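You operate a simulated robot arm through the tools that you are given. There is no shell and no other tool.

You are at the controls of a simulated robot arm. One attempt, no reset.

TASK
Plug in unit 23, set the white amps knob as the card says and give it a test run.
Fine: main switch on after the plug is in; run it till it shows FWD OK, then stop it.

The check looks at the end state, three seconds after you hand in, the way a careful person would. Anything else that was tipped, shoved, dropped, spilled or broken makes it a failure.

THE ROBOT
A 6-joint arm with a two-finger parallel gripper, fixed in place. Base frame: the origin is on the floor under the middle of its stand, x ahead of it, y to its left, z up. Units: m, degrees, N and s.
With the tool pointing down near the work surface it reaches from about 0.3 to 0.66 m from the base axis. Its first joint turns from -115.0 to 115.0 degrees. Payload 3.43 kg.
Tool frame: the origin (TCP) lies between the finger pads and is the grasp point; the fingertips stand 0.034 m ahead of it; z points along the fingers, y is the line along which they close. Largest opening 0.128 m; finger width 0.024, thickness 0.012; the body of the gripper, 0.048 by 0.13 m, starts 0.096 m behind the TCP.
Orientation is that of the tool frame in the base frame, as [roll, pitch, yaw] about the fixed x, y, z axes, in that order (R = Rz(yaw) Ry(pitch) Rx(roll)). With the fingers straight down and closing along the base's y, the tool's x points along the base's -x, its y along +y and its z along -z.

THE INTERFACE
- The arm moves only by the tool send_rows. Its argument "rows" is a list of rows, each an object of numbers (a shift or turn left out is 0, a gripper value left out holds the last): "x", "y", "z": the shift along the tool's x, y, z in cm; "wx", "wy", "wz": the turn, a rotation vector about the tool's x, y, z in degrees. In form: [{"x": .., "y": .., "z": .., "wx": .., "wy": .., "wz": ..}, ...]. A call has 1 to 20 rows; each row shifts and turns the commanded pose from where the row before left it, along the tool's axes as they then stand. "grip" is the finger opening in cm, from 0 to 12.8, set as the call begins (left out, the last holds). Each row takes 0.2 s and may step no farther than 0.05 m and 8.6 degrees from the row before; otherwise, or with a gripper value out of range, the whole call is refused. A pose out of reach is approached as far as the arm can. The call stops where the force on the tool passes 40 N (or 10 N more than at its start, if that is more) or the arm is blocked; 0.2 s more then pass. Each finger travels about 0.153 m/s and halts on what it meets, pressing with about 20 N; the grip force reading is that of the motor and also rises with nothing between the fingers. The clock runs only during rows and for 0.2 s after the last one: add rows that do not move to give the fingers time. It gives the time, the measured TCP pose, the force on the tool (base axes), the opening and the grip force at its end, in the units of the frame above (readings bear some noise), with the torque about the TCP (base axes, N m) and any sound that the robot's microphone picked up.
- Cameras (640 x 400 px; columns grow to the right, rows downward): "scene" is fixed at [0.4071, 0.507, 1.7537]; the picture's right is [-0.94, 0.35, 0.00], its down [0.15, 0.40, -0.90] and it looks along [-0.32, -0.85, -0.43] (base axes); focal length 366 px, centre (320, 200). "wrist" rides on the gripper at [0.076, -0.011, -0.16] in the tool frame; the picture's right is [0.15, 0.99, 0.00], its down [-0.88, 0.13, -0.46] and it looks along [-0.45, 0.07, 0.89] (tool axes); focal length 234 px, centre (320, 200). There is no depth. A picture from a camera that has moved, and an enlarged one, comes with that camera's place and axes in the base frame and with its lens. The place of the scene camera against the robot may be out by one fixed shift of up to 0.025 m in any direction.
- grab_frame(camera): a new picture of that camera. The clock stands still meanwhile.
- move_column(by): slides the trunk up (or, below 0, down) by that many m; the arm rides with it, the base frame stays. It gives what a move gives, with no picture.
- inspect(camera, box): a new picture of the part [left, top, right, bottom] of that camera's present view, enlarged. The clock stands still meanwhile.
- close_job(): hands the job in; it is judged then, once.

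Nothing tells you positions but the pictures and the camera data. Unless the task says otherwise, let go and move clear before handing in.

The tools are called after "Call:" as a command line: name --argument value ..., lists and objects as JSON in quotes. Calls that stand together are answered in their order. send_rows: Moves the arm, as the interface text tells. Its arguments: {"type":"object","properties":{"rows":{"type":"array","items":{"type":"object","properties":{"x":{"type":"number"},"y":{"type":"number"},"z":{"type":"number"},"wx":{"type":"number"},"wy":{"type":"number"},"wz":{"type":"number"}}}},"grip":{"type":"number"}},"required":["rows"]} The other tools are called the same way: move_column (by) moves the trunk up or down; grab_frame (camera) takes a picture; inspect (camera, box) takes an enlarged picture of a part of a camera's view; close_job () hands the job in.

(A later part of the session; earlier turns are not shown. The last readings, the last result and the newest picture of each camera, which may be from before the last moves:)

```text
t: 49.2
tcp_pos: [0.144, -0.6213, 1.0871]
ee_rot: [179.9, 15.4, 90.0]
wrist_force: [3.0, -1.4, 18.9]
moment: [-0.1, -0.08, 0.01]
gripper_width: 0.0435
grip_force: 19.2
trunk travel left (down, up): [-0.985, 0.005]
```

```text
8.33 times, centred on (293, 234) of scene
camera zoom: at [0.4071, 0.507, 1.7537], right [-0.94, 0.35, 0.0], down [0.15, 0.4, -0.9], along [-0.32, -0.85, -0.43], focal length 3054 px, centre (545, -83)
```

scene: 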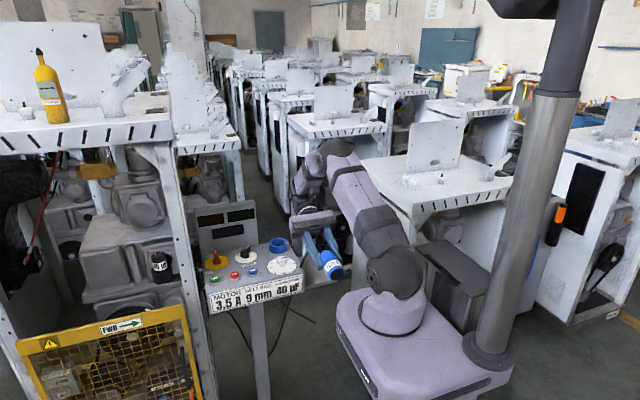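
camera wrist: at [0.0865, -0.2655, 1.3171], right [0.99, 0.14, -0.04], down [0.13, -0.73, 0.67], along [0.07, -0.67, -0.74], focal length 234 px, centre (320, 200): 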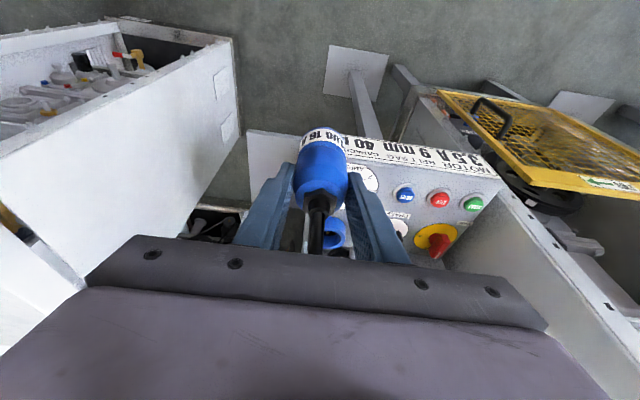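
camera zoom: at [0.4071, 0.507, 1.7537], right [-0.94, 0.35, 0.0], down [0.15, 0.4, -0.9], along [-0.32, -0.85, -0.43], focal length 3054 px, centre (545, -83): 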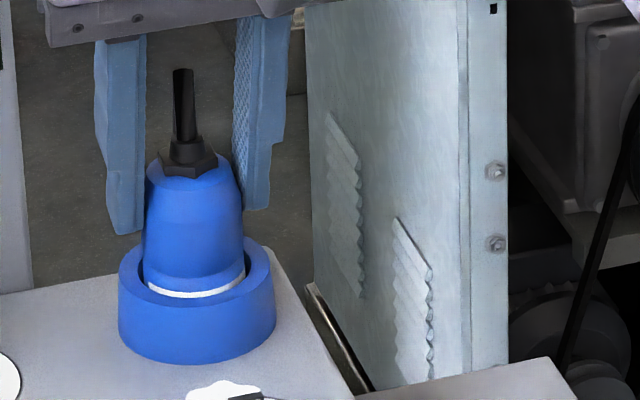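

It's solidly on the socket floor now (19 N, no motion). I'll relax the push, release, and back straight off.

Call:
send_rows --rows '[{"x": -0.04, "z": -0.15}, {"x": -0.04, "z": -0.15}, {"x": -0.04, "z": -0.15}, {}]'

Call:
send_rows --rows '[{}, {}, {}]' --grip 7.5

Call:
send_rows --rows '[{"x": -0.5, "z": -1.9}, {"x": -0.5, "z": -1.9}, {"x": 1.5, "z": -2.0}, {"x": 2.5, "z": -2.5}, {"x": 2.5, "z": -2.5}, {}]'

Call:
grab_frame --camera "wrist"

Call:
inspect --camera "scene" --box '[180, 190, 340, 320]'

```text
t: 50.2
tcp_pos: [0.1434, -0.6203, 1.0858]
ee_rot: [180.0, 14.8, 89.9]
wrist_force: [0.5, -4.3, 1.9]
moment: [-0.48, -0.07, 0.03]
gripper_width: 0.0431
grip_force: 20.5
trunk travel left (down, up): [-0.985, 0.005]
```

```text
t: 51.0
tcp_pos: [0.143, -0.6213, 1.0879]
ee_rot: [-180.0, 15.0, 90.0]
wrist_force: [0.2, -0.3, 0.4]
moment: [0.0, 0.02, -0.01]
gripper_width: 0.0751
grip_force: 0.1
trunk travel left (down, up): [-0.985, 0.005]
```

```text
t: 52.4
tcp_pos: [0.1454, -0.5404, 1.1788]
ee_rot: [-180.0, 14.9, 90.1]
wrist_force: [-0.1, -1.2, -0.3]
moment: [0.0, -0.01, -0.02]
gripper_width: 0.075
grip_force: 0.2
trunk travel left (down, up): [-0.985, 0.005]
```

```text
taken
camera wrist: at [0.1332, -0.4249, 1.3125], right [0.99, 0.14, -0.04], down [0.13, -0.73, 0.67], along [0.07, -0.67, -0.74], focal length 234 px, centre (320, 200)
```

wrist: 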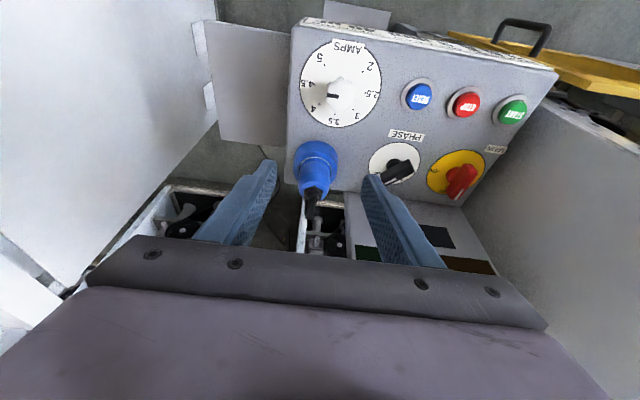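

```text
3.08 times, centred on (260, 255) of scene
camera zoom: at [0.4071, 0.507, 1.7537], right [-0.94, 0.35, 0.0], down [0.15, 0.4, -0.9], along [-0.32, -0.85, -0.43], focal length 1128 px, centre (505, 31)
```

zoom: 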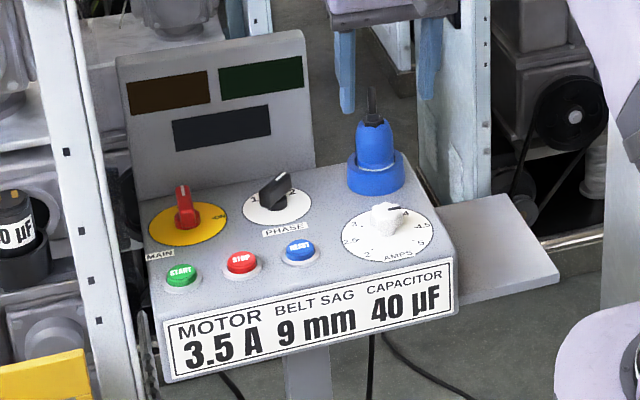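

Plug stands in the socket. Next the amps knob: I'll bring the tool vertical above it (about (0.158, -0.512)) for a careful look.

Call:
send_rows --rows '[{"wy": 7.5}, {"wy": 7.5}, {"x": 1.42, "y": 0.63, "z": 2.0}, {"x": 1.42, "y": 0.63, "z": 2.0}, {}]'

Call:
grab_frame --camera "wrist"

Call:
inspect --camera "wrist" --box '[260, 70, 400, 210]'

```text
t: 53.6
tcp_pos: [0.1559, -0.5133, 1.1367]
ee_rot: [179.9, 0.0, 90.0]
wrist_force: [0.2, -0.8, 0.3]
moment: [-0.05, 0.04, 0.02]
gripper_width: 0.0753
grip_force: 0.1
trunk travel left (down, up): [-0.985, 0.005]
```

```text
taken
camera wrist: at [0.1442, -0.4359, 1.2966], right [0.99, 0.15, 0.0], down [0.13, -0.88, 0.46], along [0.07, -0.45, -0.89], focal length 234 px, centre (320, 200)
```

wrist: 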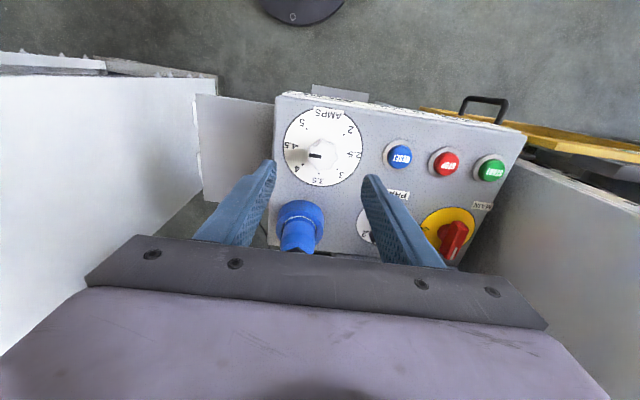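

```text
2.86 times, centred on (330, 140) of wrist
camera zoom: at [0.1442, -0.4359, 1.2966], right [0.99, 0.15, 0.0], down [0.13, -0.88, 0.46], along [0.07, -0.45, -0.89], focal length 669 px, centre (291, 371)
```

zoom: 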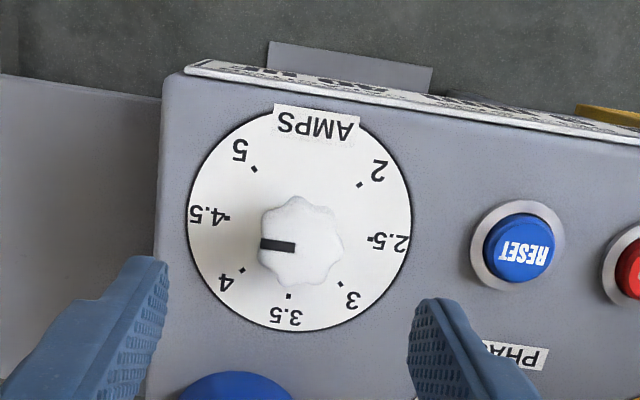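

The pointer is at 4.5 and 3.5 is exactly a quarter turn counter-clockwise (seen from above). Knob axis ≈ (0.160, -0.514), top ≈1.027. Descending over it with fingers at 6 cm.

Call:
send_rows --rows '[{"x": -0.1, "y": 0.4, "z": 2.4}, {"z": 2.4}, {"z": 2.4}, {"z": 2.0}, {}]' --grip 6.0

Call:
inspect --camera "wrist" --box '[240, 90, 400, 240]'

Call:
inspect --camera "scene" --box '[245, 220, 325, 290]'

```text
t: 54.8
tcp_pos: [0.1604, -0.5129, 1.046]
ee_rot: [180.0, 0.0, 90.0]
wrist_force: [-0.5, -0.6, 0.6]
moment: [0.0, 0.01, 0.01]
gripper_width: 0.0599
grip_force: 0.0
trunk travel left (down, up): [-0.985, 0.005]
```

```text
2.67 times, centred on (320, 165) of wrist
camera zoom: at [0.1485, -0.4371, 1.2051], right [0.99, 0.15, 0.0], down [0.13, -0.88, 0.46], along [0.07, -0.45, -0.89], focal length 624 px, centre (320, 293)
```

zoom: 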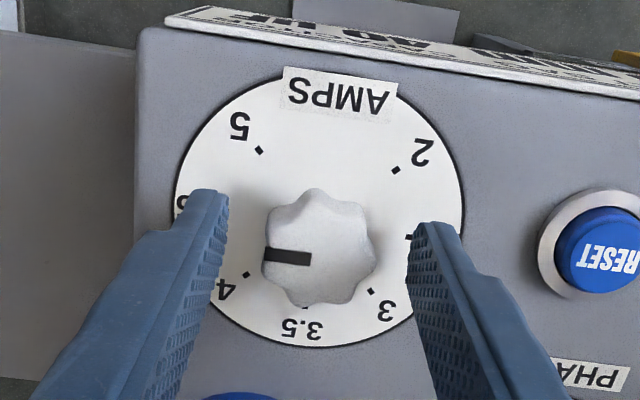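

```text
5.71 times, centred on (285, 255) of scene
camera zoom: at [0.4071, 0.507, 1.7537], right [-0.94, 0.35, 0.0], down [0.15, 0.4, -0.9], along [-0.32, -0.85, -0.43], focal length 2094 px, centre (520, -114)
```

zoom: 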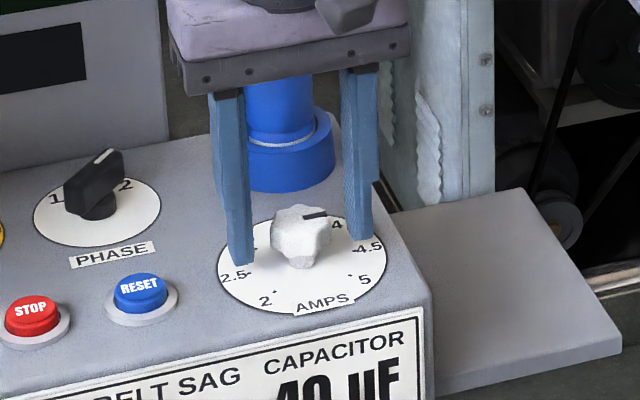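

Fingers straddle the knob well. Nudging 1 mm, lowering 3 mm and closing.

Call:
send_rows --rows '[{"x": -0.07, "y": -0.1, "z": 0.35}, {}]'

Call:
send_rows --rows '[{}, {}, {}]' --grip 2.0

Call:
inspect --camera "wrist" --box '[240, 90, 400, 240]'

```text
t: 55.4
tcp_pos: [0.1594, -0.5129, 1.0415]
ee_rot: [-180.0, -0.1, 90.0]
wrist_force: [-0.6, 0.1, -0.9]
moment: [-0.02, -0.02, 0.03]
gripper_width: 0.06
grip_force: 0.0
trunk travel left (down, up): [-0.985, 0.005]
```

```text
t: 56.2
tcp_pos: [0.1604, -0.5129, 1.0423]
ee_rot: [-179.9, 0.0, 90.0]
wrist_force: [4.4, -0.2, -0.6]
moment: [-0.11, -0.37, 0.01]
gripper_width: 0.0358
grip_force: 44.6
trunk travel left (down, up): [-0.985, 0.005]
```

```text
2.67 times, centred on (320, 165) of wrist
camera zoom: at [0.148, -0.4373, 1.2016], right [0.99, 0.15, 0.0], down [0.13, -0.88, 0.46], along [0.07, -0.45, -0.89], focal length 624 px, centre (320, 293)
```

zoom: 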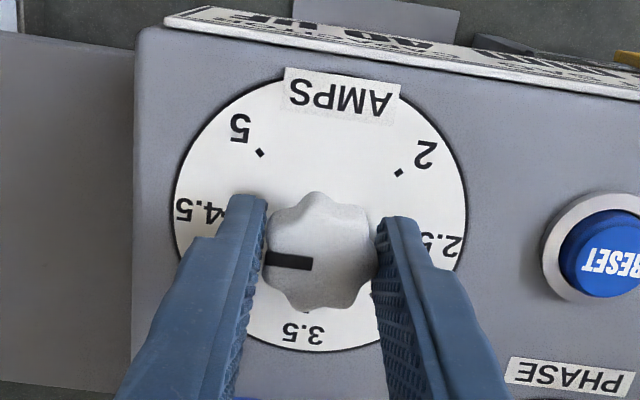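

Gripped (3.58 cm). Turning counter-clockwise (seen from above), first about 41°, and checking.

Call:
send_rows --rows '[{"y": 0.06}, {"wz": -8.2}, {"wz": -8.2}, {"wz": -8.2}, {"wz": -8.2}, {"wz": -8.2}, {}]'

Call:
inspect --camera "wrist" --box '[240, 90, 400, 240]'

Call:
inspect --camera "scene" --box '[255, 230, 315, 280]'

```text
t: 57.8
tcp_pos: [0.1592, -0.5139, 1.0416]
ee_rot: [-179.9, 0.2, 131.1]
wrist_force: [-7.5, -2.7, 8.2]
moment: [0.89, 1.09, 0.0]
gripper_width: 0.0359
grip_force: 45.4
trunk travel left (down, up): [-0.985, 0.005]
```

```text
2.67 times, centred on (320, 165) of wrist
camera zoom: at [0.1001, -0.4634, 1.2015], right [0.65, 0.76, 0.0], down [0.68, -0.58, 0.46], along [0.35, -0.3, -0.89], focal length 624 px, centre (320, 293)
```

zoom: 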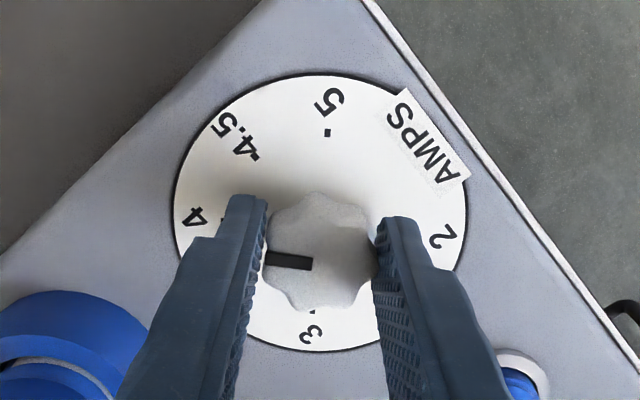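

```text
8.00 times, centred on (285, 255) of scene
camera zoom: at [0.4071, 0.507, 1.7537], right [-0.94, 0.35, 0.0], down [0.15, 0.4, -0.9], along [-0.32, -0.85, -0.43], focal length 2932 px, centre (600, -240)
```

zoom: 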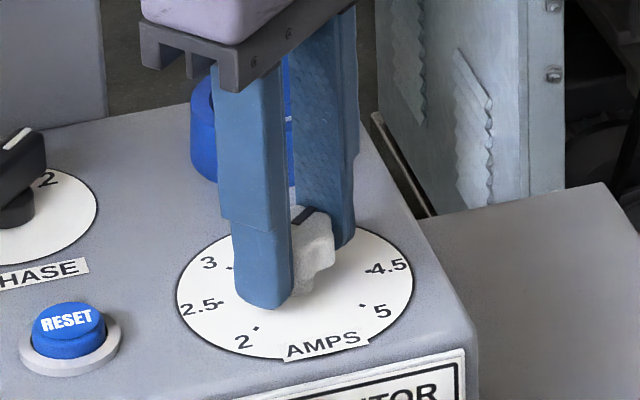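

The knob follows the gripper. I'll ease the side load and complete the quarter turn.

Call:
send_rows --rows '[{"x": 0.03, "y": -0.07}, {"wz": -8.2}, {"wz": -8.2}, {"wz": -8.2}, {"wz": -8.2}, {"wz": -8.2}, {"wz": -8.0}, {}]'

Call:
inspect --camera "wrist" --box '[240, 90, 400, 240]'

Call:
inspect --camera "scene" --box '[255, 230, 315, 280]'

```text
t: 59.6
tcp_pos: [0.159, -0.515, 1.0423]
ee_rot: [-179.9, 0.0, -180.0]
wrist_force: [-8.1, -6.4, 7.2]
moment: [-0.25, -0.99, 0.03]
gripper_width: 0.0356
grip_force: 44.5
trunk travel left (down, up): [-0.985, 0.005]
```

```text
2.67 times, centred on (320, 165) of wrist
camera zoom: at [0.0819, -0.5254, 1.2014], right [-0.15, 0.99, 0.0], down [0.88, 0.13, 0.46], along [0.45, 0.07, -0.89], focal length 624 px, centre (320, 293)
```

zoom: 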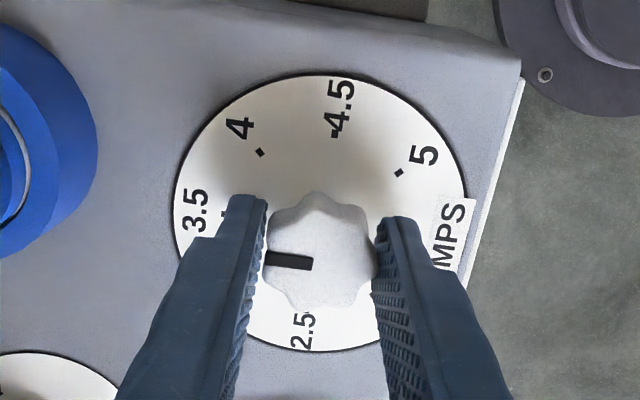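

```text
8.00 times, centred on (285, 255) of scene
camera zoom: at [0.4071, 0.507, 1.7537], right [-0.94, 0.35, 0.0], down [0.15, 0.4, -0.9], along [-0.32, -0.85, -0.43], focal length 2932 px, centre (600, -240)
```

zoom: 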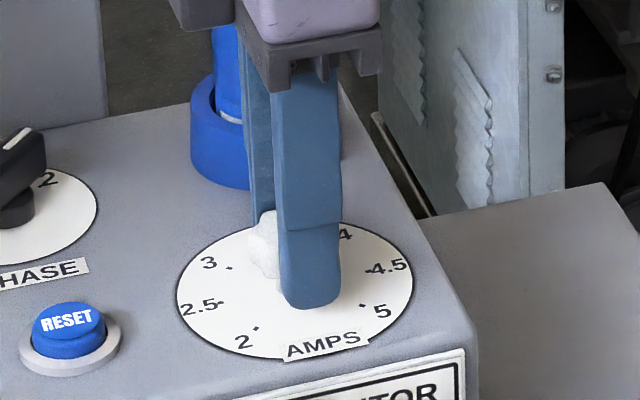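

The pointer now lies toward 3.5. Releasing and rising to verify.

Call:
send_rows --rows '[{}, {}, {}]' --grip 6.0

Call:
send_rows --rows '[{"z": -2.4}, {"z": -2.4}, {"z": -2.4}, {}]'

Call:
inspect --camera "wrist" --box '[240, 70, 420, 220]'

Call:
inspect --camera "scene" --box '[255, 230, 315, 280]'

```text
t: 60.4
tcp_pos: [0.1592, -0.5142, 1.0413]
ee_rot: [179.9, 0.0, -180.0]
wrist_force: [0.5, 0.1, 0.3]
moment: [0.02, 0.04, 0.03]
gripper_width: 0.06
grip_force: 0.1
trunk travel left (down, up): [-0.985, 0.005]
```

```text
t: 61.4
tcp_pos: [0.1592, -0.5155, 1.1138]
ee_rot: [180.0, 0.1, 179.9]
wrist_force: [0.9, 0.0, 0.0]
moment: [0.01, -0.02, 0.01]
gripper_width: 0.06
grip_force: 0.2
trunk travel left (down, up): [-0.985, 0.005]
```

```text
2.67 times, centred on (330, 145) of wrist
camera zoom: at [0.0828, -0.5252, 1.2732], right [-0.15, 0.99, 0.0], down [0.88, 0.13, 0.46], along [0.45, 0.07, -0.89], focal length 624 px, centre (293, 347)
```

zoom: 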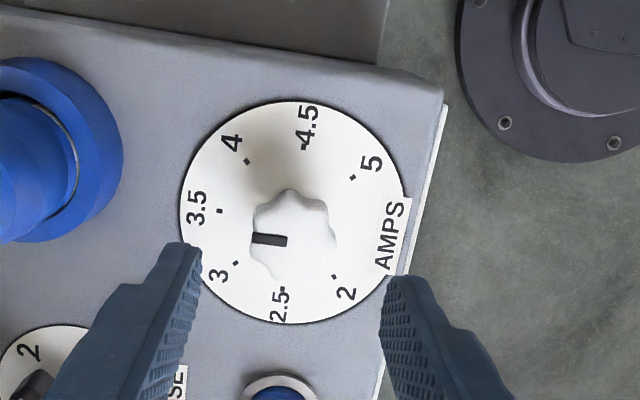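

```text
8.00 times, centred on (285, 255) of scene
camera zoom: at [0.4071, 0.507, 1.7537], right [-0.94, 0.35, 0.0], down [0.15, 0.4, -0.9], along [-0.32, -0.85, -0.43], focal length 2932 px, centre (600, -240)
```

zoom: 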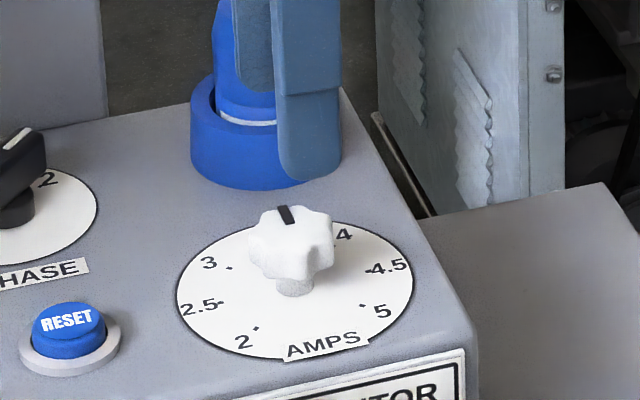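

Amps pointer is on 3.5 (within ~1.5°). Now the main switch: I'll move along to look at its handle closely.

Call:
send_rows --rows '[{"x": -3.3, "z": -1.0}, {"x": -3.3, "z": -1.0}, {"x": -3.3, "z": -1.0}, {}]'

Call:
grab_frame --camera "wrist"

Call:
inspect --camera "wrist" --box '[190, 90, 350, 240]'

```text
t: 62.4
tcp_pos: [0.2554, -0.5145, 1.1461]
ee_rot: [179.9, 0.0, 179.9]
wrist_force: [-0.4, 0.0, -0.1]
moment: [-0.02, -0.03, -0.02]
gripper_width: 0.0601
grip_force: 0.0
trunk travel left (down, up): [-0.985, 0.005]
```

```text
taken
camera wrist: at [0.1799, -0.5246, 1.3052], right [-0.15, 0.99, 0.0], down [0.88, 0.13, 0.46], along [0.45, 0.07, -0.89], focal length 234 px, centre (320, 200)
```

wrist: 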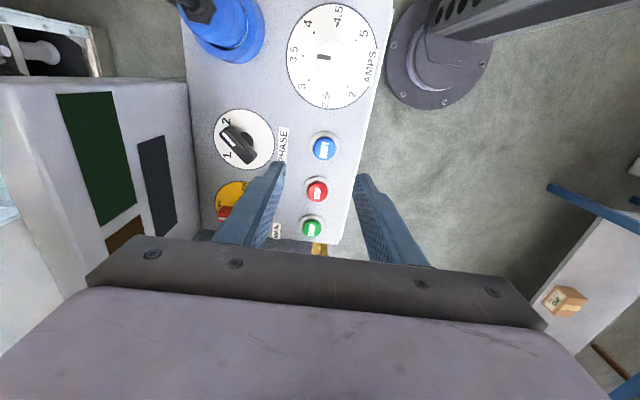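

```text
2.67 times, centred on (270, 165) of wrist
camera zoom: at [0.1799, -0.5246, 1.3052], right [-0.15, 0.99, 0.0], down [0.88, 0.13, 0.46], along [0.45, 0.07, -0.89], focal length 624 px, centre (453, 293)
```

zoom: 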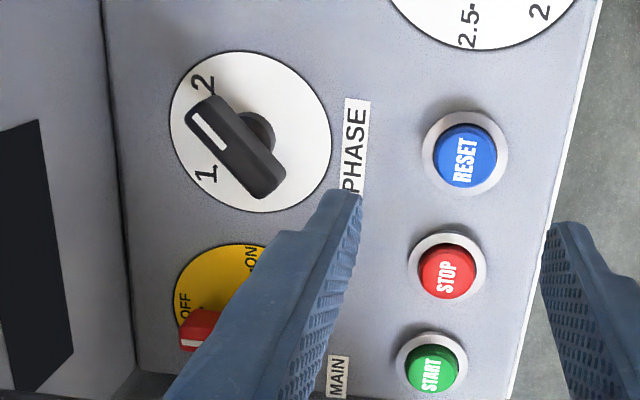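

Phase points at 2, main handle points to OFF. I'll turn the tool back to face -y with an outward tilt to see and reach the main switch.

Call:
send_rows --rows '[{"wz": 8.2}, {"wz": 8.2}, {"wz": 8.2}, {"wz": 8.2}, {"wz": 8.2}, {"wz": 8.2}, {"wz": 8.2}, {"wz": 8.2}, {"wz": 8.2}, {"wz": 8.2}, {"wz": 8.0}, {"wy": -7.0}, {"wy": -7.0}, {"wy": -6.0}, {"y": 3.3}, {"y": 3.3}, {"y": 3.3}, {}]' --grip 4.0

Call:
grab_frame --camera "wrist"

Call:
inspect --camera "wrist" --box '[250, 80, 410, 230]'

```text
t: 66.2
tcp_pos: [0.3575, -0.5154, 1.1448]
ee_rot: [-179.9, 20.0, 89.8]
wrist_force: [-0.1, 0.0, 0.0]
moment: [-0.05, -0.01, 0.04]
gripper_width: 0.0399
grip_force: 0.2
trunk travel left (down, up): [-0.985, 0.005]
```

```text
taken
camera wrist: at [0.3454, -0.3897, 1.2688], right [0.99, 0.14, -0.05], down [0.13, -0.67, 0.73], along [0.07, -0.73, -0.68], focal length 234 px, centre (320, 200)
```

wrist: 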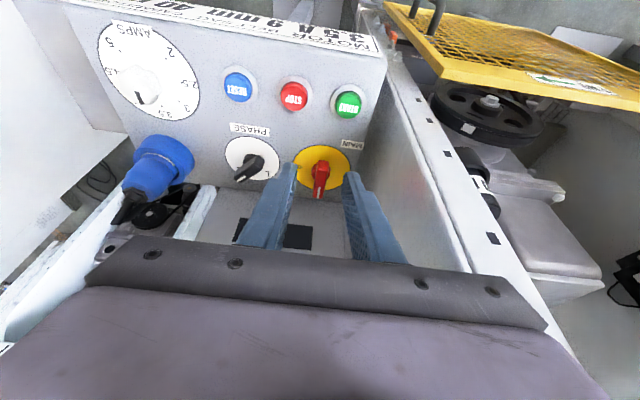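

```text
2.67 times, centred on (330, 155) of wrist
camera zoom: at [0.3454, -0.3897, 1.2688], right [0.99, 0.14, -0.05], down [0.13, -0.67, 0.73], along [0.07, -0.73, -0.68], focal length 624 px, centre (293, 320)
```

zoom: 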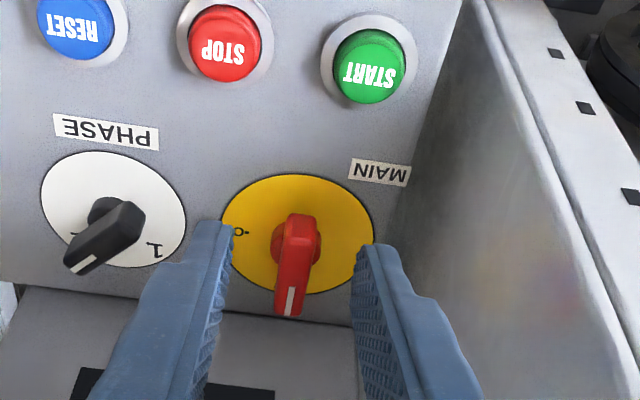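

The main switch axis is ≈(0.365, -0.607), the handle is a ~6 cm bar along y; a vertical machine post stands close on the +x side. I'll check that post's place before choosing the approach.

Call:
inspect --camera "scene" --box '[130, 120, 290, 300]'

Call:
inspect --camera "wrist" --box '[300, 0, 560, 290]'

```text
2.22 times, centred on (210, 210) of scene
camera zoom: at [0.4071, 0.507, 1.7537], right [-0.94, 0.35, 0.0], down [0.15, 0.4, -0.9], along [-0.32, -0.85, -0.43], focal length 814 px, centre (564, 178)
```

zoom: 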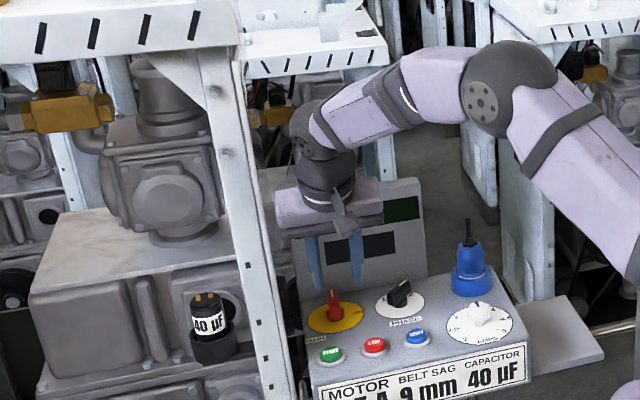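

```text
1.38 times, centred on (430, 145) of wrist
camera zoom: at [0.3454, -0.3897, 1.2688], right [0.99, 0.14, -0.05], down [0.13, -0.67, 0.73], along [0.07, -0.73, -0.68], focal length 323 px, centre (168, 276)
```

zoom: 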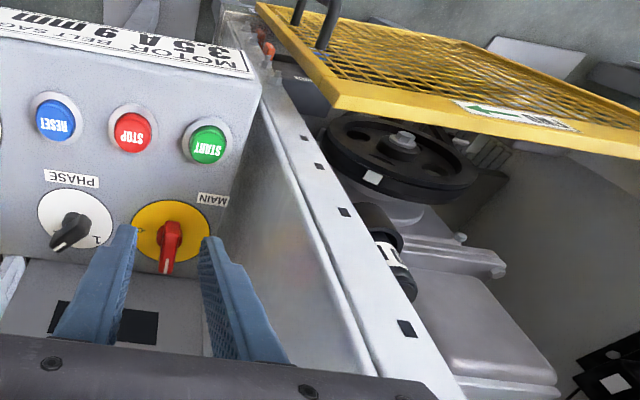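

The machine's side wall/post is at x≈0.446, so I'll use the orientation with the narrow side of the gripper toward it. Backing off -x, un-tilting, turning to yaw 180, then tilting outward about 28° with fingers closed.

Call:
send_rows --rows '[{"y": -3.4}, {"y": -3.4}, {"wy": 7.0}, {"wy": 7.0}, {"wy": 6.0}, {"wz": -8.2}, {"wz": -8.2}, {"wz": -8.2}, {"wz": -8.2}, {"wz": -8.2}, {"wz": -8.2}, {"wz": -8.2}, {"wz": -8.2}, {"wz": -8.2}, {"wz": -8.2}, {"wz": -8.0}, {}]' --grip 0.0

Call:
send_rows --rows '[{"wx": 7.0}, {"wx": 7.0}, {"wx": 7.0}, {"wx": 7.0}, {}]'

Call:
grab_frame --camera "wrist"

Call:
grab_frame --camera "scene"

```text
t: 69.8
tcp_pos: [0.2894, -0.5147, 1.143]
ee_rot: [-180.0, 0.0, -179.8]
wrist_force: [0.4, 0.3, -0.6]
moment: [0.02, -0.02, -0.04]
gripper_width: 0.0
grip_force: 19.9
trunk travel left (down, up): [-0.985, 0.005]
```

```text
t: 71.0
tcp_pos: [0.2896, -0.5159, 1.144]
ee_rot: [-151.8, 0.0, 179.9]
wrist_force: [0.2, 0.2, -0.6]
moment: [0.01, -0.04, 0.02]
gripper_width: 0.0001
grip_force: 20.0
trunk travel left (down, up): [-0.985, 0.005]
```

```text
taken
camera wrist: at [0.2135, -0.4487, 1.2898], right [-0.15, 0.87, -0.47], down [0.88, 0.33, 0.34], along [0.45, -0.36, -0.82], focal length 234 px, centre (320, 200)
```

wrist: 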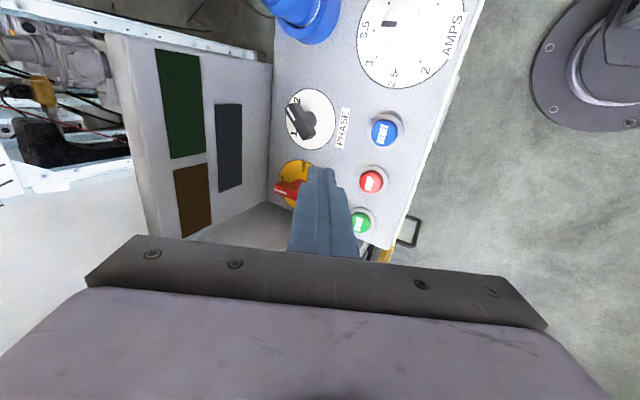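

```text
taken
```

scene: 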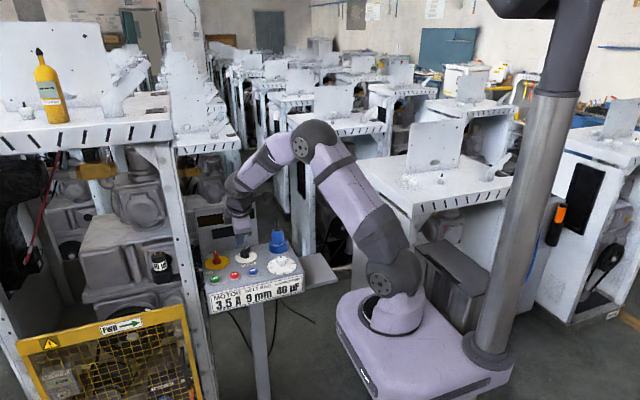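

Moving the closed fingertips to hover just on the -x side of the handle's near end.

Call:
send_rows --rows '[{"x": -1.61, "y": -0.43, "z": 2.27}, {"x": -1.61, "y": -0.43, "z": 2.27}, {"x": -1.61, "y": -0.43, "z": 2.27}, {}]'

Call:
inspect --camera "wrist" --box '[230, 90, 390, 240]'

Call:
inspect --camera "scene" --box '[185, 220, 265, 290]'

```text
t: 72.0
tcp_pos: [0.3373, -0.5581, 1.0906]
ee_rot: [-152.0, 0.1, 179.9]
wrist_force: [-0.8, 0.0, 0.5]
moment: [0.01, -0.02, 0.01]
gripper_width: 0.0
grip_force: 19.8
trunk travel left (down, up): [-0.985, 0.005]
```

```text
2.67 times, centred on (310, 165) of wrist
camera zoom: at [0.2609, -0.4923, 1.2362], right [-0.15, 0.87, -0.46], down [0.88, 0.33, 0.34], along [0.45, -0.36, -0.82], focal length 624 px, centre (347, 293)
```

zoom: 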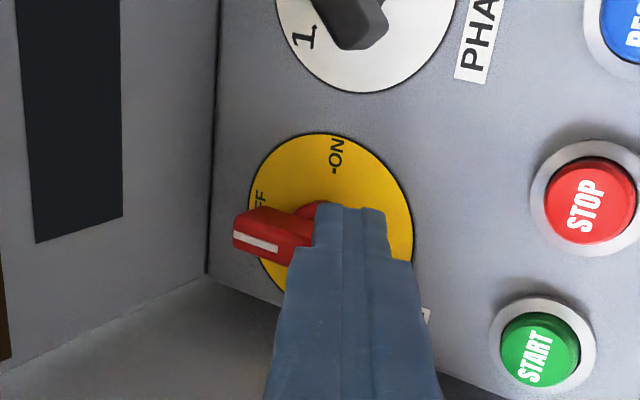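

```text
5.71 times, centred on (225, 255) of scene
camera zoom: at [0.4071, 0.507, 1.7537], right [-0.94, 0.35, 0.0], down [0.15, 0.4, -0.9], along [-0.32, -0.85, -0.43], focal length 2094 px, centre (863, -114)
```

zoom: 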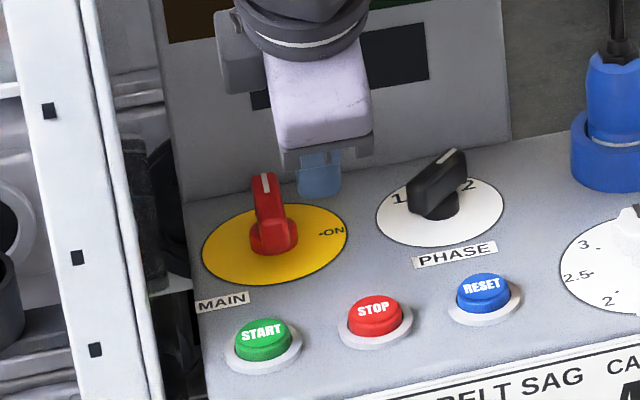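

The fingertips are beside the handle, clear of it. Lowering 4.2 cm straight down so the tips come to z≈1.018.

Call:
send_rows --rows '[{"y": 0.66, "z": 1.24}, {"y": 0.66, "z": 1.24}, {"y": 0.65, "z": 1.23}, {}]'

Call:
inspect --camera "wrist" --box '[230, 90, 390, 240]'

Call:
inspect --camera "scene" --box '[185, 220, 265, 290]'

```text
t: 73.0
tcp_pos: [0.3386, -0.5568, 1.0481]
ee_rot: [-152.0, -0.1, 180.0]
wrist_force: [0.2, 0.3, -0.2]
moment: [0.04, -0.04, -0.01]
gripper_width: 0.0001
grip_force: 20.1
trunk travel left (down, up): [-0.985, 0.005]
```

```text
2.67 times, centred on (310, 165) of wrist
camera zoom: at [0.2619, -0.4909, 1.1945], right [-0.15, 0.87, -0.46], down [0.88, 0.33, 0.34], along [0.45, -0.36, -0.82], focal length 624 px, centre (347, 293)
```

zoom: 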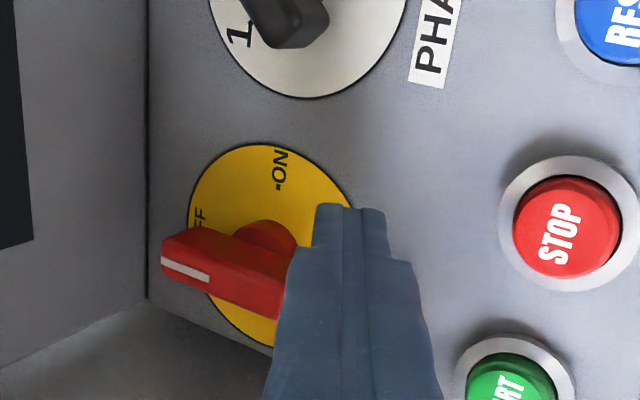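

```text
5.71 times, centred on (225, 255) of scene
camera zoom: at [0.4071, 0.507, 1.7537], right [-0.94, 0.35, 0.0], down [0.15, 0.4, -0.9], along [-0.32, -0.85, -0.43], focal length 2094 px, centre (863, -114)
```

zoom: 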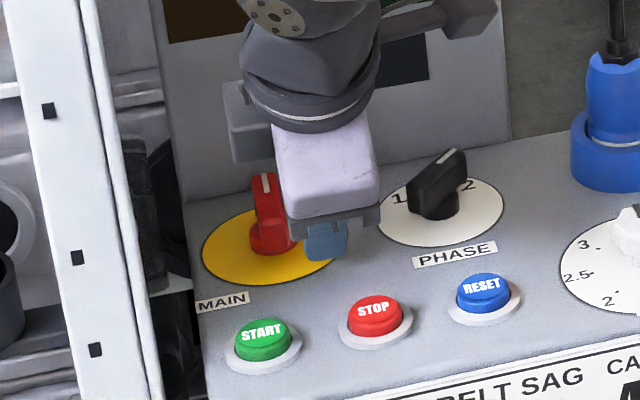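

The fingertips overlap the handle's near end only slightly, so I'll move 9 mm further -y, then push +x into contact.

Call:
send_rows --rows '[{"y": -0.76, "z": 0.4}, {"x": -0.4}, {"x": -0.25}, {}]'

Call:
inspect --camera "wrist" --box '[230, 90, 390, 240]'

Call:
inspect --camera "scene" --box '[185, 220, 265, 290]'

```text
t: 74.0
tcp_pos: [0.3437, -0.5656, 1.0479]
ee_rot: [-152.1, 0.0, 179.9]
wrist_force: [-0.7, -1.3, -0.2]
moment: [0.0, 0.03, -0.03]
gripper_width: 0.0
grip_force: 20.2
trunk travel left (down, up): [-0.985, 0.005]
```

```text
2.67 times, centred on (310, 165) of wrist
camera zoom: at [0.2686, -0.4999, 1.1943], right [-0.15, 0.87, -0.46], down [0.88, 0.33, 0.34], along [0.45, -0.36, -0.82], focal length 624 px, centre (347, 293)
```

zoom: 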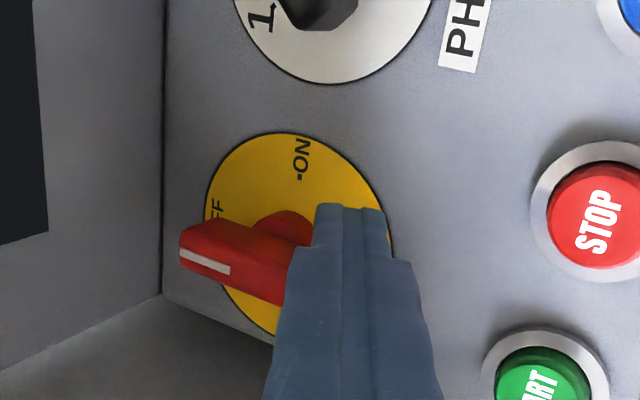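

```text
5.71 times, centred on (225, 255) of scene
camera zoom: at [0.4071, 0.507, 1.7537], right [-0.94, 0.35, 0.0], down [0.15, 0.4, -0.9], along [-0.32, -0.85, -0.43], focal length 2094 px, centre (863, -114)
```

zoom: 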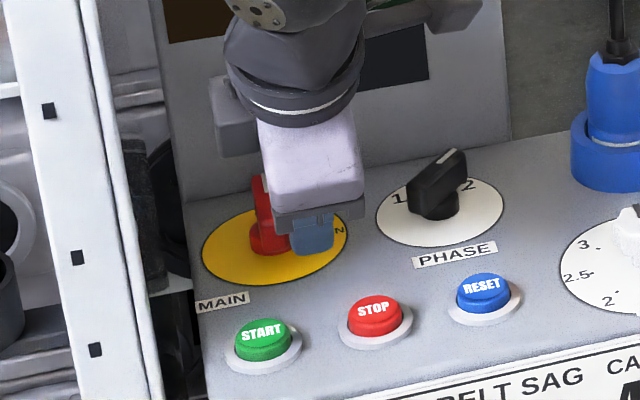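

Just about touching. Beginning the push along an arc, a few millimetres at a time.

Call:
send_rows --rows '[{"x": -0.3}, {"x": -0.3, "y": 0.1, "z": -0.05}, {"x": -0.4, "y": 0.14, "z": -0.075}, {}]'

Call:
inspect --camera "wrist" --box '[230, 90, 390, 240]'

```text
t: 75.0
tcp_pos: [0.3527, -0.5627, 1.0481]
ee_rot: [-152.0, 0.2, -180.0]
wrist_force: [-4.0, -1.6, 0.1]
moment: [-0.03, 0.08, -0.12]
gripper_width: 0.0
grip_force: 20.2
trunk travel left (down, up): [-0.985, 0.005]
```

```text
2.67 times, centred on (310, 165) of wrist
camera zoom: at [0.2774, -0.4975, 1.1941], right [-0.15, 0.87, -0.46], down [0.88, 0.33, 0.34], along [0.45, -0.36, -0.82], focal length 624 px, centre (347, 293)
```

zoom: 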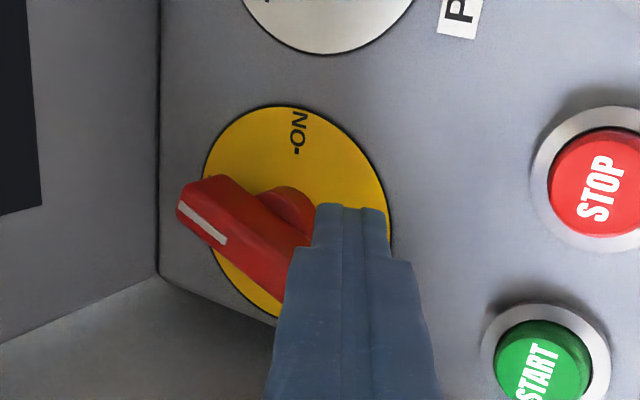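

The handle is turning toward ON (4 N). Continuing along the arc.

Call:
send_rows --rows '[{"x": -0.3, "y": 0.08, "z": -0.04}, {"x": -0.3, "y": 0.07, "z": -0.04}, {"x": -0.28, "y": -0.07, "z": 0.04}, {"x": -0.28, "y": -0.07, "z": 0.04}, {}]'

Call:
inspect --camera "wrist" --box '[230, 90, 390, 240]'

Call:
inspect --camera "scene" --box '[170, 180, 280, 290]'

```text
t: 76.2
tcp_pos: [0.3671, -0.5647, 1.0478]
ee_rot: [-152.0, 0.0, -179.9]
wrist_force: [-0.6, -0.8, -1.0]
moment: [0.0, -0.02, 0.04]
gripper_width: 0.0
grip_force: 20.5
trunk travel left (down, up): [-0.985, 0.005]
```

```text
2.67 times, centred on (310, 165) of wrist
camera zoom: at [0.2896, -0.4978, 1.1938], right [-0.15, 0.87, -0.46], down [0.88, 0.33, 0.34], along [0.45, -0.36, -0.82], focal length 624 px, centre (347, 293)
```

zoom: 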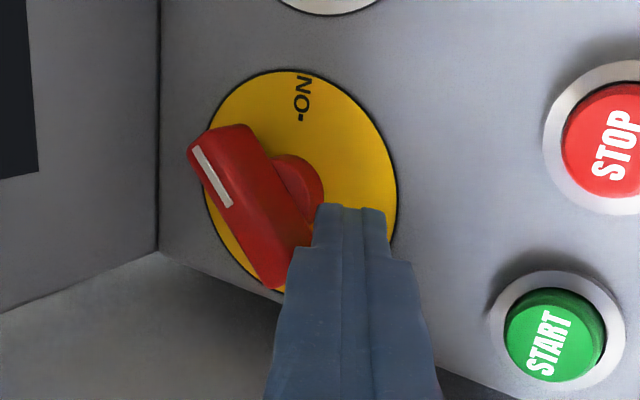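

```text
3.64 times, centred on (225, 235) of scene
camera zoom: at [0.4071, 0.507, 1.7537], right [-0.94, 0.35, 0.0], down [0.15, 0.4, -0.9], along [-0.32, -0.85, -0.43], focal length 1333 px, centre (666, 73)
```

zoom: 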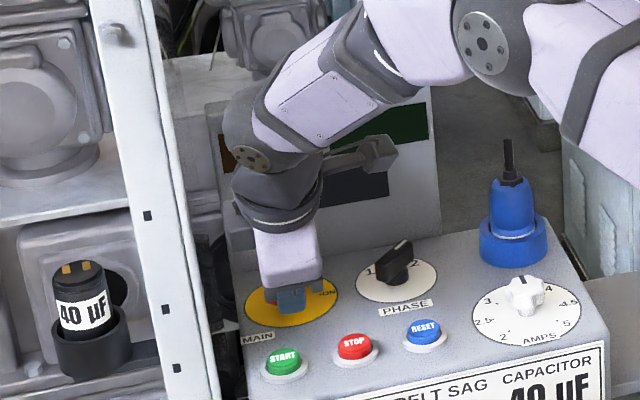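

About two-thirds turned. Continuing, now mostly pushing -y on the near end.

Call:
send_rows --rows '[{"x": -0.2, "y": -0.18, "z": 0.09}, {"x": -0.2, "y": -0.22, "z": 0.12}, {"x": -0.1, "y": -0.22, "z": 0.12}, {}]'

Call:
inspect --camera "wrist" --box '[230, 90, 390, 240]'

```text
t: 77.2
tcp_pos: [0.3713, -0.5697, 1.0467]
ee_rot: [-151.9, 0.0, 179.8]
wrist_force: [-0.2, -0.6, 0.4]
moment: [0.03, 0.01, 0.0]
gripper_width: 0.0
grip_force: 19.8
trunk travel left (down, up): [-0.985, 0.005]
```

```text
2.67 times, centred on (310, 165) of wrist
camera zoom: at [0.2947, -0.5046, 1.1937], right [-0.15, 0.87, -0.46], down [0.88, 0.33, 0.34], along [0.45, -0.36, -0.82], focal length 624 px, centre (347, 293)
```

zoom: 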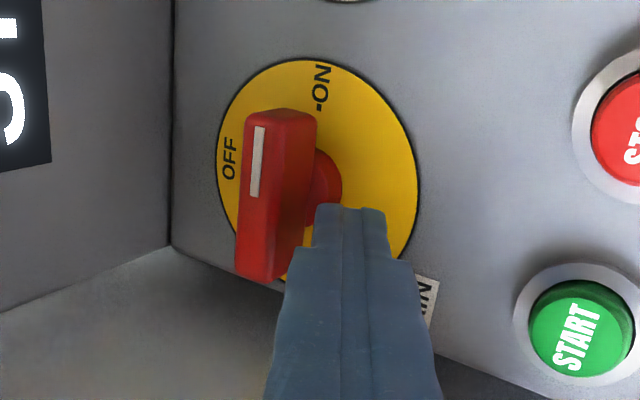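

The display has lit up — power is on. I'll read the panel before moving on.

Call:
grab_frame --camera "wrist"

Call:
inspect --camera "scene" --box '[170, 180, 280, 290]'

Call:
inspect --camera "wrist" --box '[100, 40, 300, 240]'

```text
taken
camera wrist: at [0.2947, -0.5046, 1.1937], right [-0.15, 0.87, -0.46], down [0.88, 0.33, 0.34], along [0.45, -0.36, -0.82], focal length 234 px, centre (320, 200)
```

wrist: 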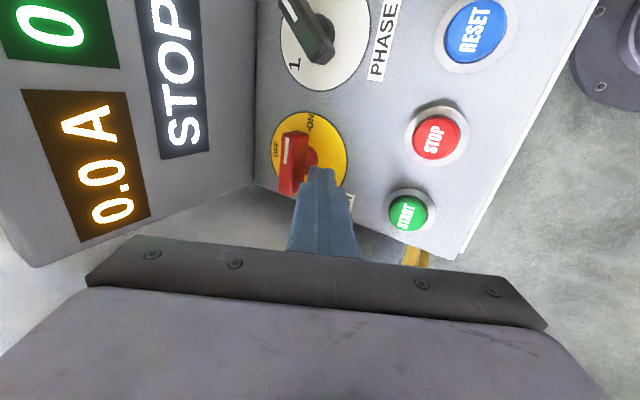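

```text
3.64 times, centred on (225, 235) of scene
camera zoom: at [0.4071, 0.507, 1.7537], right [-0.94, 0.35, 0.0], down [0.15, 0.4, -0.9], along [-0.32, -0.85, -0.43], focal length 1333 px, centre (666, 73)
```

zoom: 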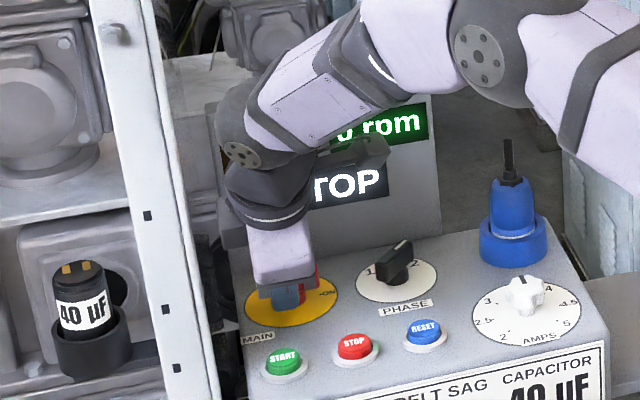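

```text
2.00 times, centred on (200, 140) of wrist
camera zoom: at [0.2947, -0.5046, 1.1937], right [-0.15, 0.87, -0.46], down [0.88, 0.33, 0.34], along [0.45, -0.36, -0.82], focal length 468 px, centre (560, 320)
```

zoom: 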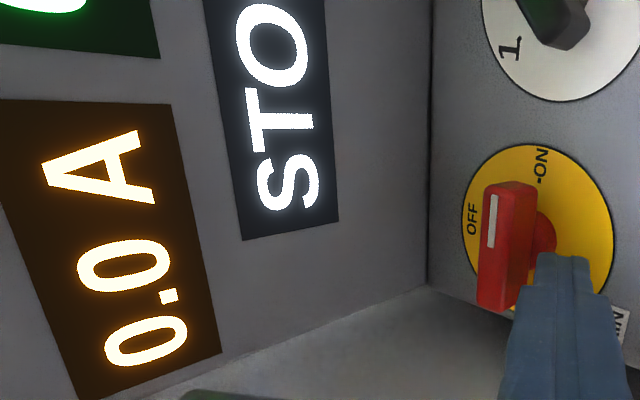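

The panel reads 0.0 A, 0 rpm, STOP — the unit is powered, so the plug is seated and main is ON. Retracting and moving to hover over START.

Call:
send_rows --rows '[{"y": 0.26, "z": -0.14}, {"y": -1.17, "z": -2.2}, {"y": -1.17, "z": -2.2}, {"x": -0.39, "y": 3.09, "z": -1.64}, {"x": -0.39, "y": 3.09, "z": -1.64}, {}]'

Call:
grab_frame --camera "wrist"

Call:
inspect --camera "wrist" --box '[240, 60, 440, 240]'

Call:
inspect --camera "scene" --box '[170, 180, 280, 290]'

```text
t: 78.6
tcp_pos: [0.3785, -0.498, 1.0976]
ee_rot: [-152.1, 0.1, -179.9]
wrist_force: [0.0, -1.0, -0.3]
moment: [0.05, -0.01, -0.01]
gripper_width: 0.0
grip_force: 19.6
trunk travel left (down, up): [-0.985, 0.005]
```

```text
taken
camera wrist: at [0.3019, -0.4316, 1.2432], right [-0.15, 0.87, -0.46], down [0.88, 0.33, 0.34], along [0.45, -0.36, -0.82], focal length 234 px, centre (320, 200)
```

wrist: 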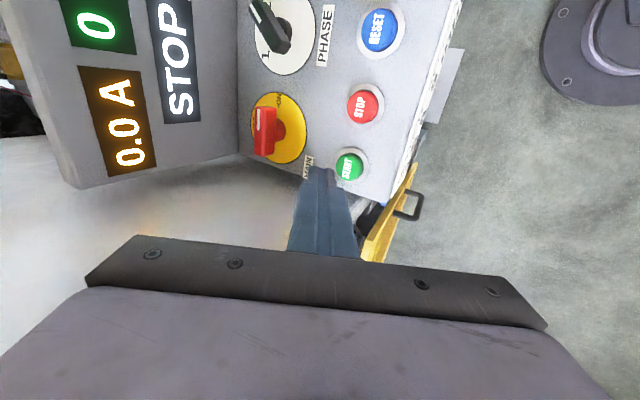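

```text
2.22 times, centred on (340, 150) of wrist
camera zoom: at [0.3019, -0.4316, 1.2432], right [-0.15, 0.87, -0.46], down [0.88, 0.33, 0.34], along [0.45, -0.36, -0.82], focal length 520 px, centre (276, 311)
```

zoom: 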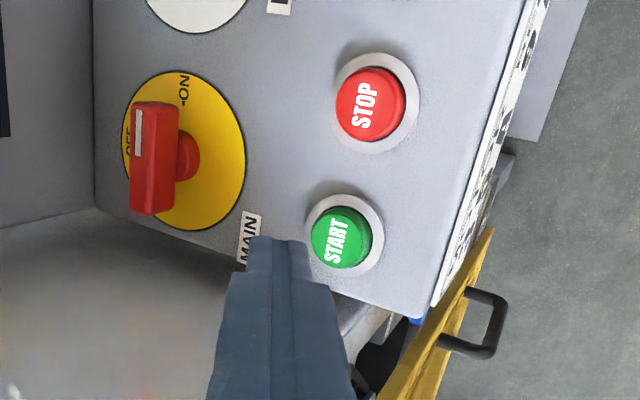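

```text
3.64 times, centred on (225, 235) of scene
camera zoom: at [0.4071, 0.507, 1.7537], right [-0.94, 0.35, 0.0], down [0.15, 0.4, -0.9], along [-0.32, -0.85, -0.43], focal length 1333 px, centre (666, 73)
```

zoom: 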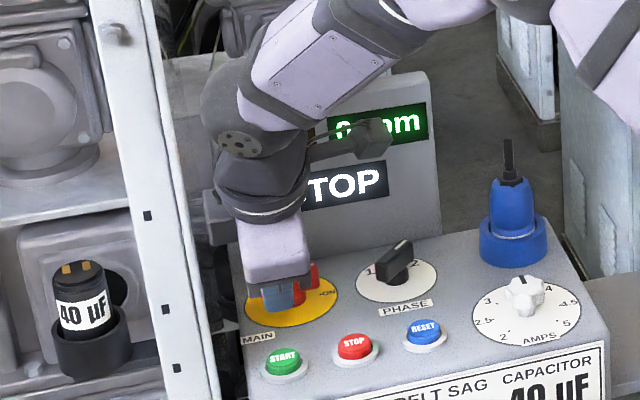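

START cap is at ≈(0.378, -0.504, top ≈1.018), my fingertip edge is right above it. Lowering to just above the cap, then pressing gently.

Call:
send_rows --rows '[{"y": 0.82, "z": 1.545}, {"y": 0.82, "z": 1.545}, {"y": 0.19, "z": 0.35}, {}]'

Call:
inspect --camera "scene" --box '[185, 220, 265, 290]'

```text
t: 79.6
tcp_pos: [0.3795, -0.4966, 1.0588]
ee_rot: [-152.0, -0.1, 180.0]
wrist_force: [-1.1, 0.7, 0.4]
moment: [0.03, -0.01, -0.03]
gripper_width: 0.0
grip_force: 20.1
trunk travel left (down, up): [-0.985, 0.005]
```

```text
5.71 times, centred on (225, 255) of scene
camera zoom: at [0.4071, 0.507, 1.7537], right [-0.94, 0.35, 0.0], down [0.15, 0.4, -0.9], along [-0.32, -0.85, -0.43], focal length 2094 px, centre (863, -114)
```

zoom: 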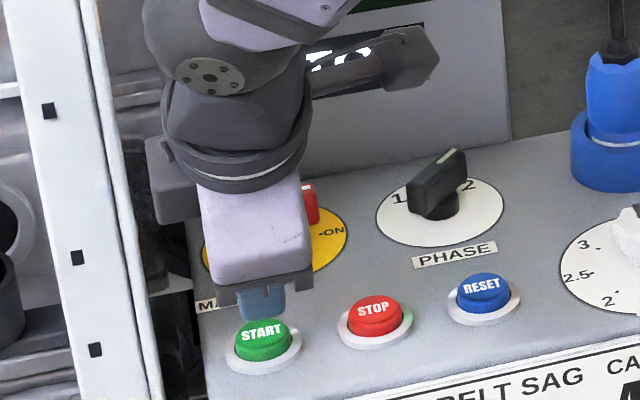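

Right above START. Pressing in 2 mm steps.

Call:
send_rows --rows '[{"y": 0.094, "z": 0.177}, {"y": 0.094, "z": 0.177}, {"y": 0.094, "z": 0.177}, {}]'

Call:
grab_frame --camera "wrist"

```text
t: 80.6
tcp_pos: [0.3809, -0.4967, 1.0524]
ee_rot: [-152.0, 0.0, -179.9]
wrist_force: [0.0, -0.4, 0.0]
moment: [-0.01, 0.0, 0.03]
gripper_width: 0.0
grip_force: 19.8
trunk travel left (down, up): [-0.985, 0.005]
```

```text
taken
camera wrist: at [0.303, -0.4315, 1.1984], right [-0.15, 0.87, -0.46], down [0.88, 0.33, 0.34], along [0.45, -0.36, -0.82], focal length 234 px, centre (320, 200)
```

wrist: 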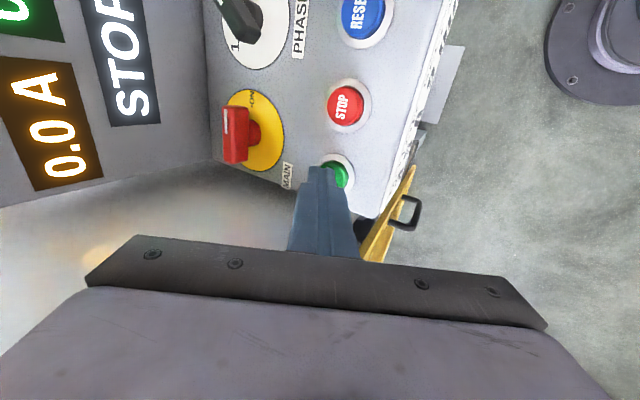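

Call:
send_rows --rows '[{"y": 0.094, "z": 0.177}, {"y": 0.094, "z": 0.177}, {}]'

```text
t: 81.4
tcp_pos: [0.3795, -0.4973, 1.0492]
ee_rot: [-152.0, 0.0, 180.0]
wrist_force: [-1.0, -0.2, 0.2]
moment: [0.02, 0.02, 0.01]
gripper_width: 0.0002
grip_force: 19.6
trunk travel left (down, up): [-0.985, 0.005]
```

Call:
send_rows --rows '[{"y": 0.094, "z": 0.177}, {"y": 0.094, "z": 0.177}, {}]'

Call:
inspect --camera "wrist" --box '[240, 110, 440, 250]'

```text
t: 82.2
tcp_pos: [0.3796, -0.4985, 1.046]
ee_rot: [-152.1, 0.0, 179.9]
wrist_force: [0.2, 0.1, 1.0]
moment: [0.0, -0.01, -0.03]
gripper_width: 0.0002
grip_force: 19.7
trunk travel left (down, up): [-0.985, 0.005]
```

```text
2.86 times, centred on (340, 180) of wrist
camera zoom: at [0.3026, -0.4322, 1.1909], right [-0.15, 0.87, -0.47], down [0.88, 0.33, 0.34], along [0.45, -0.36, -0.82], focal length 669 px, centre (263, 257)
```

zoom: 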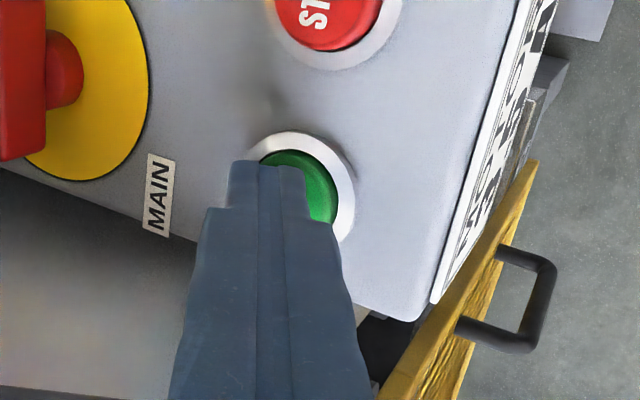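

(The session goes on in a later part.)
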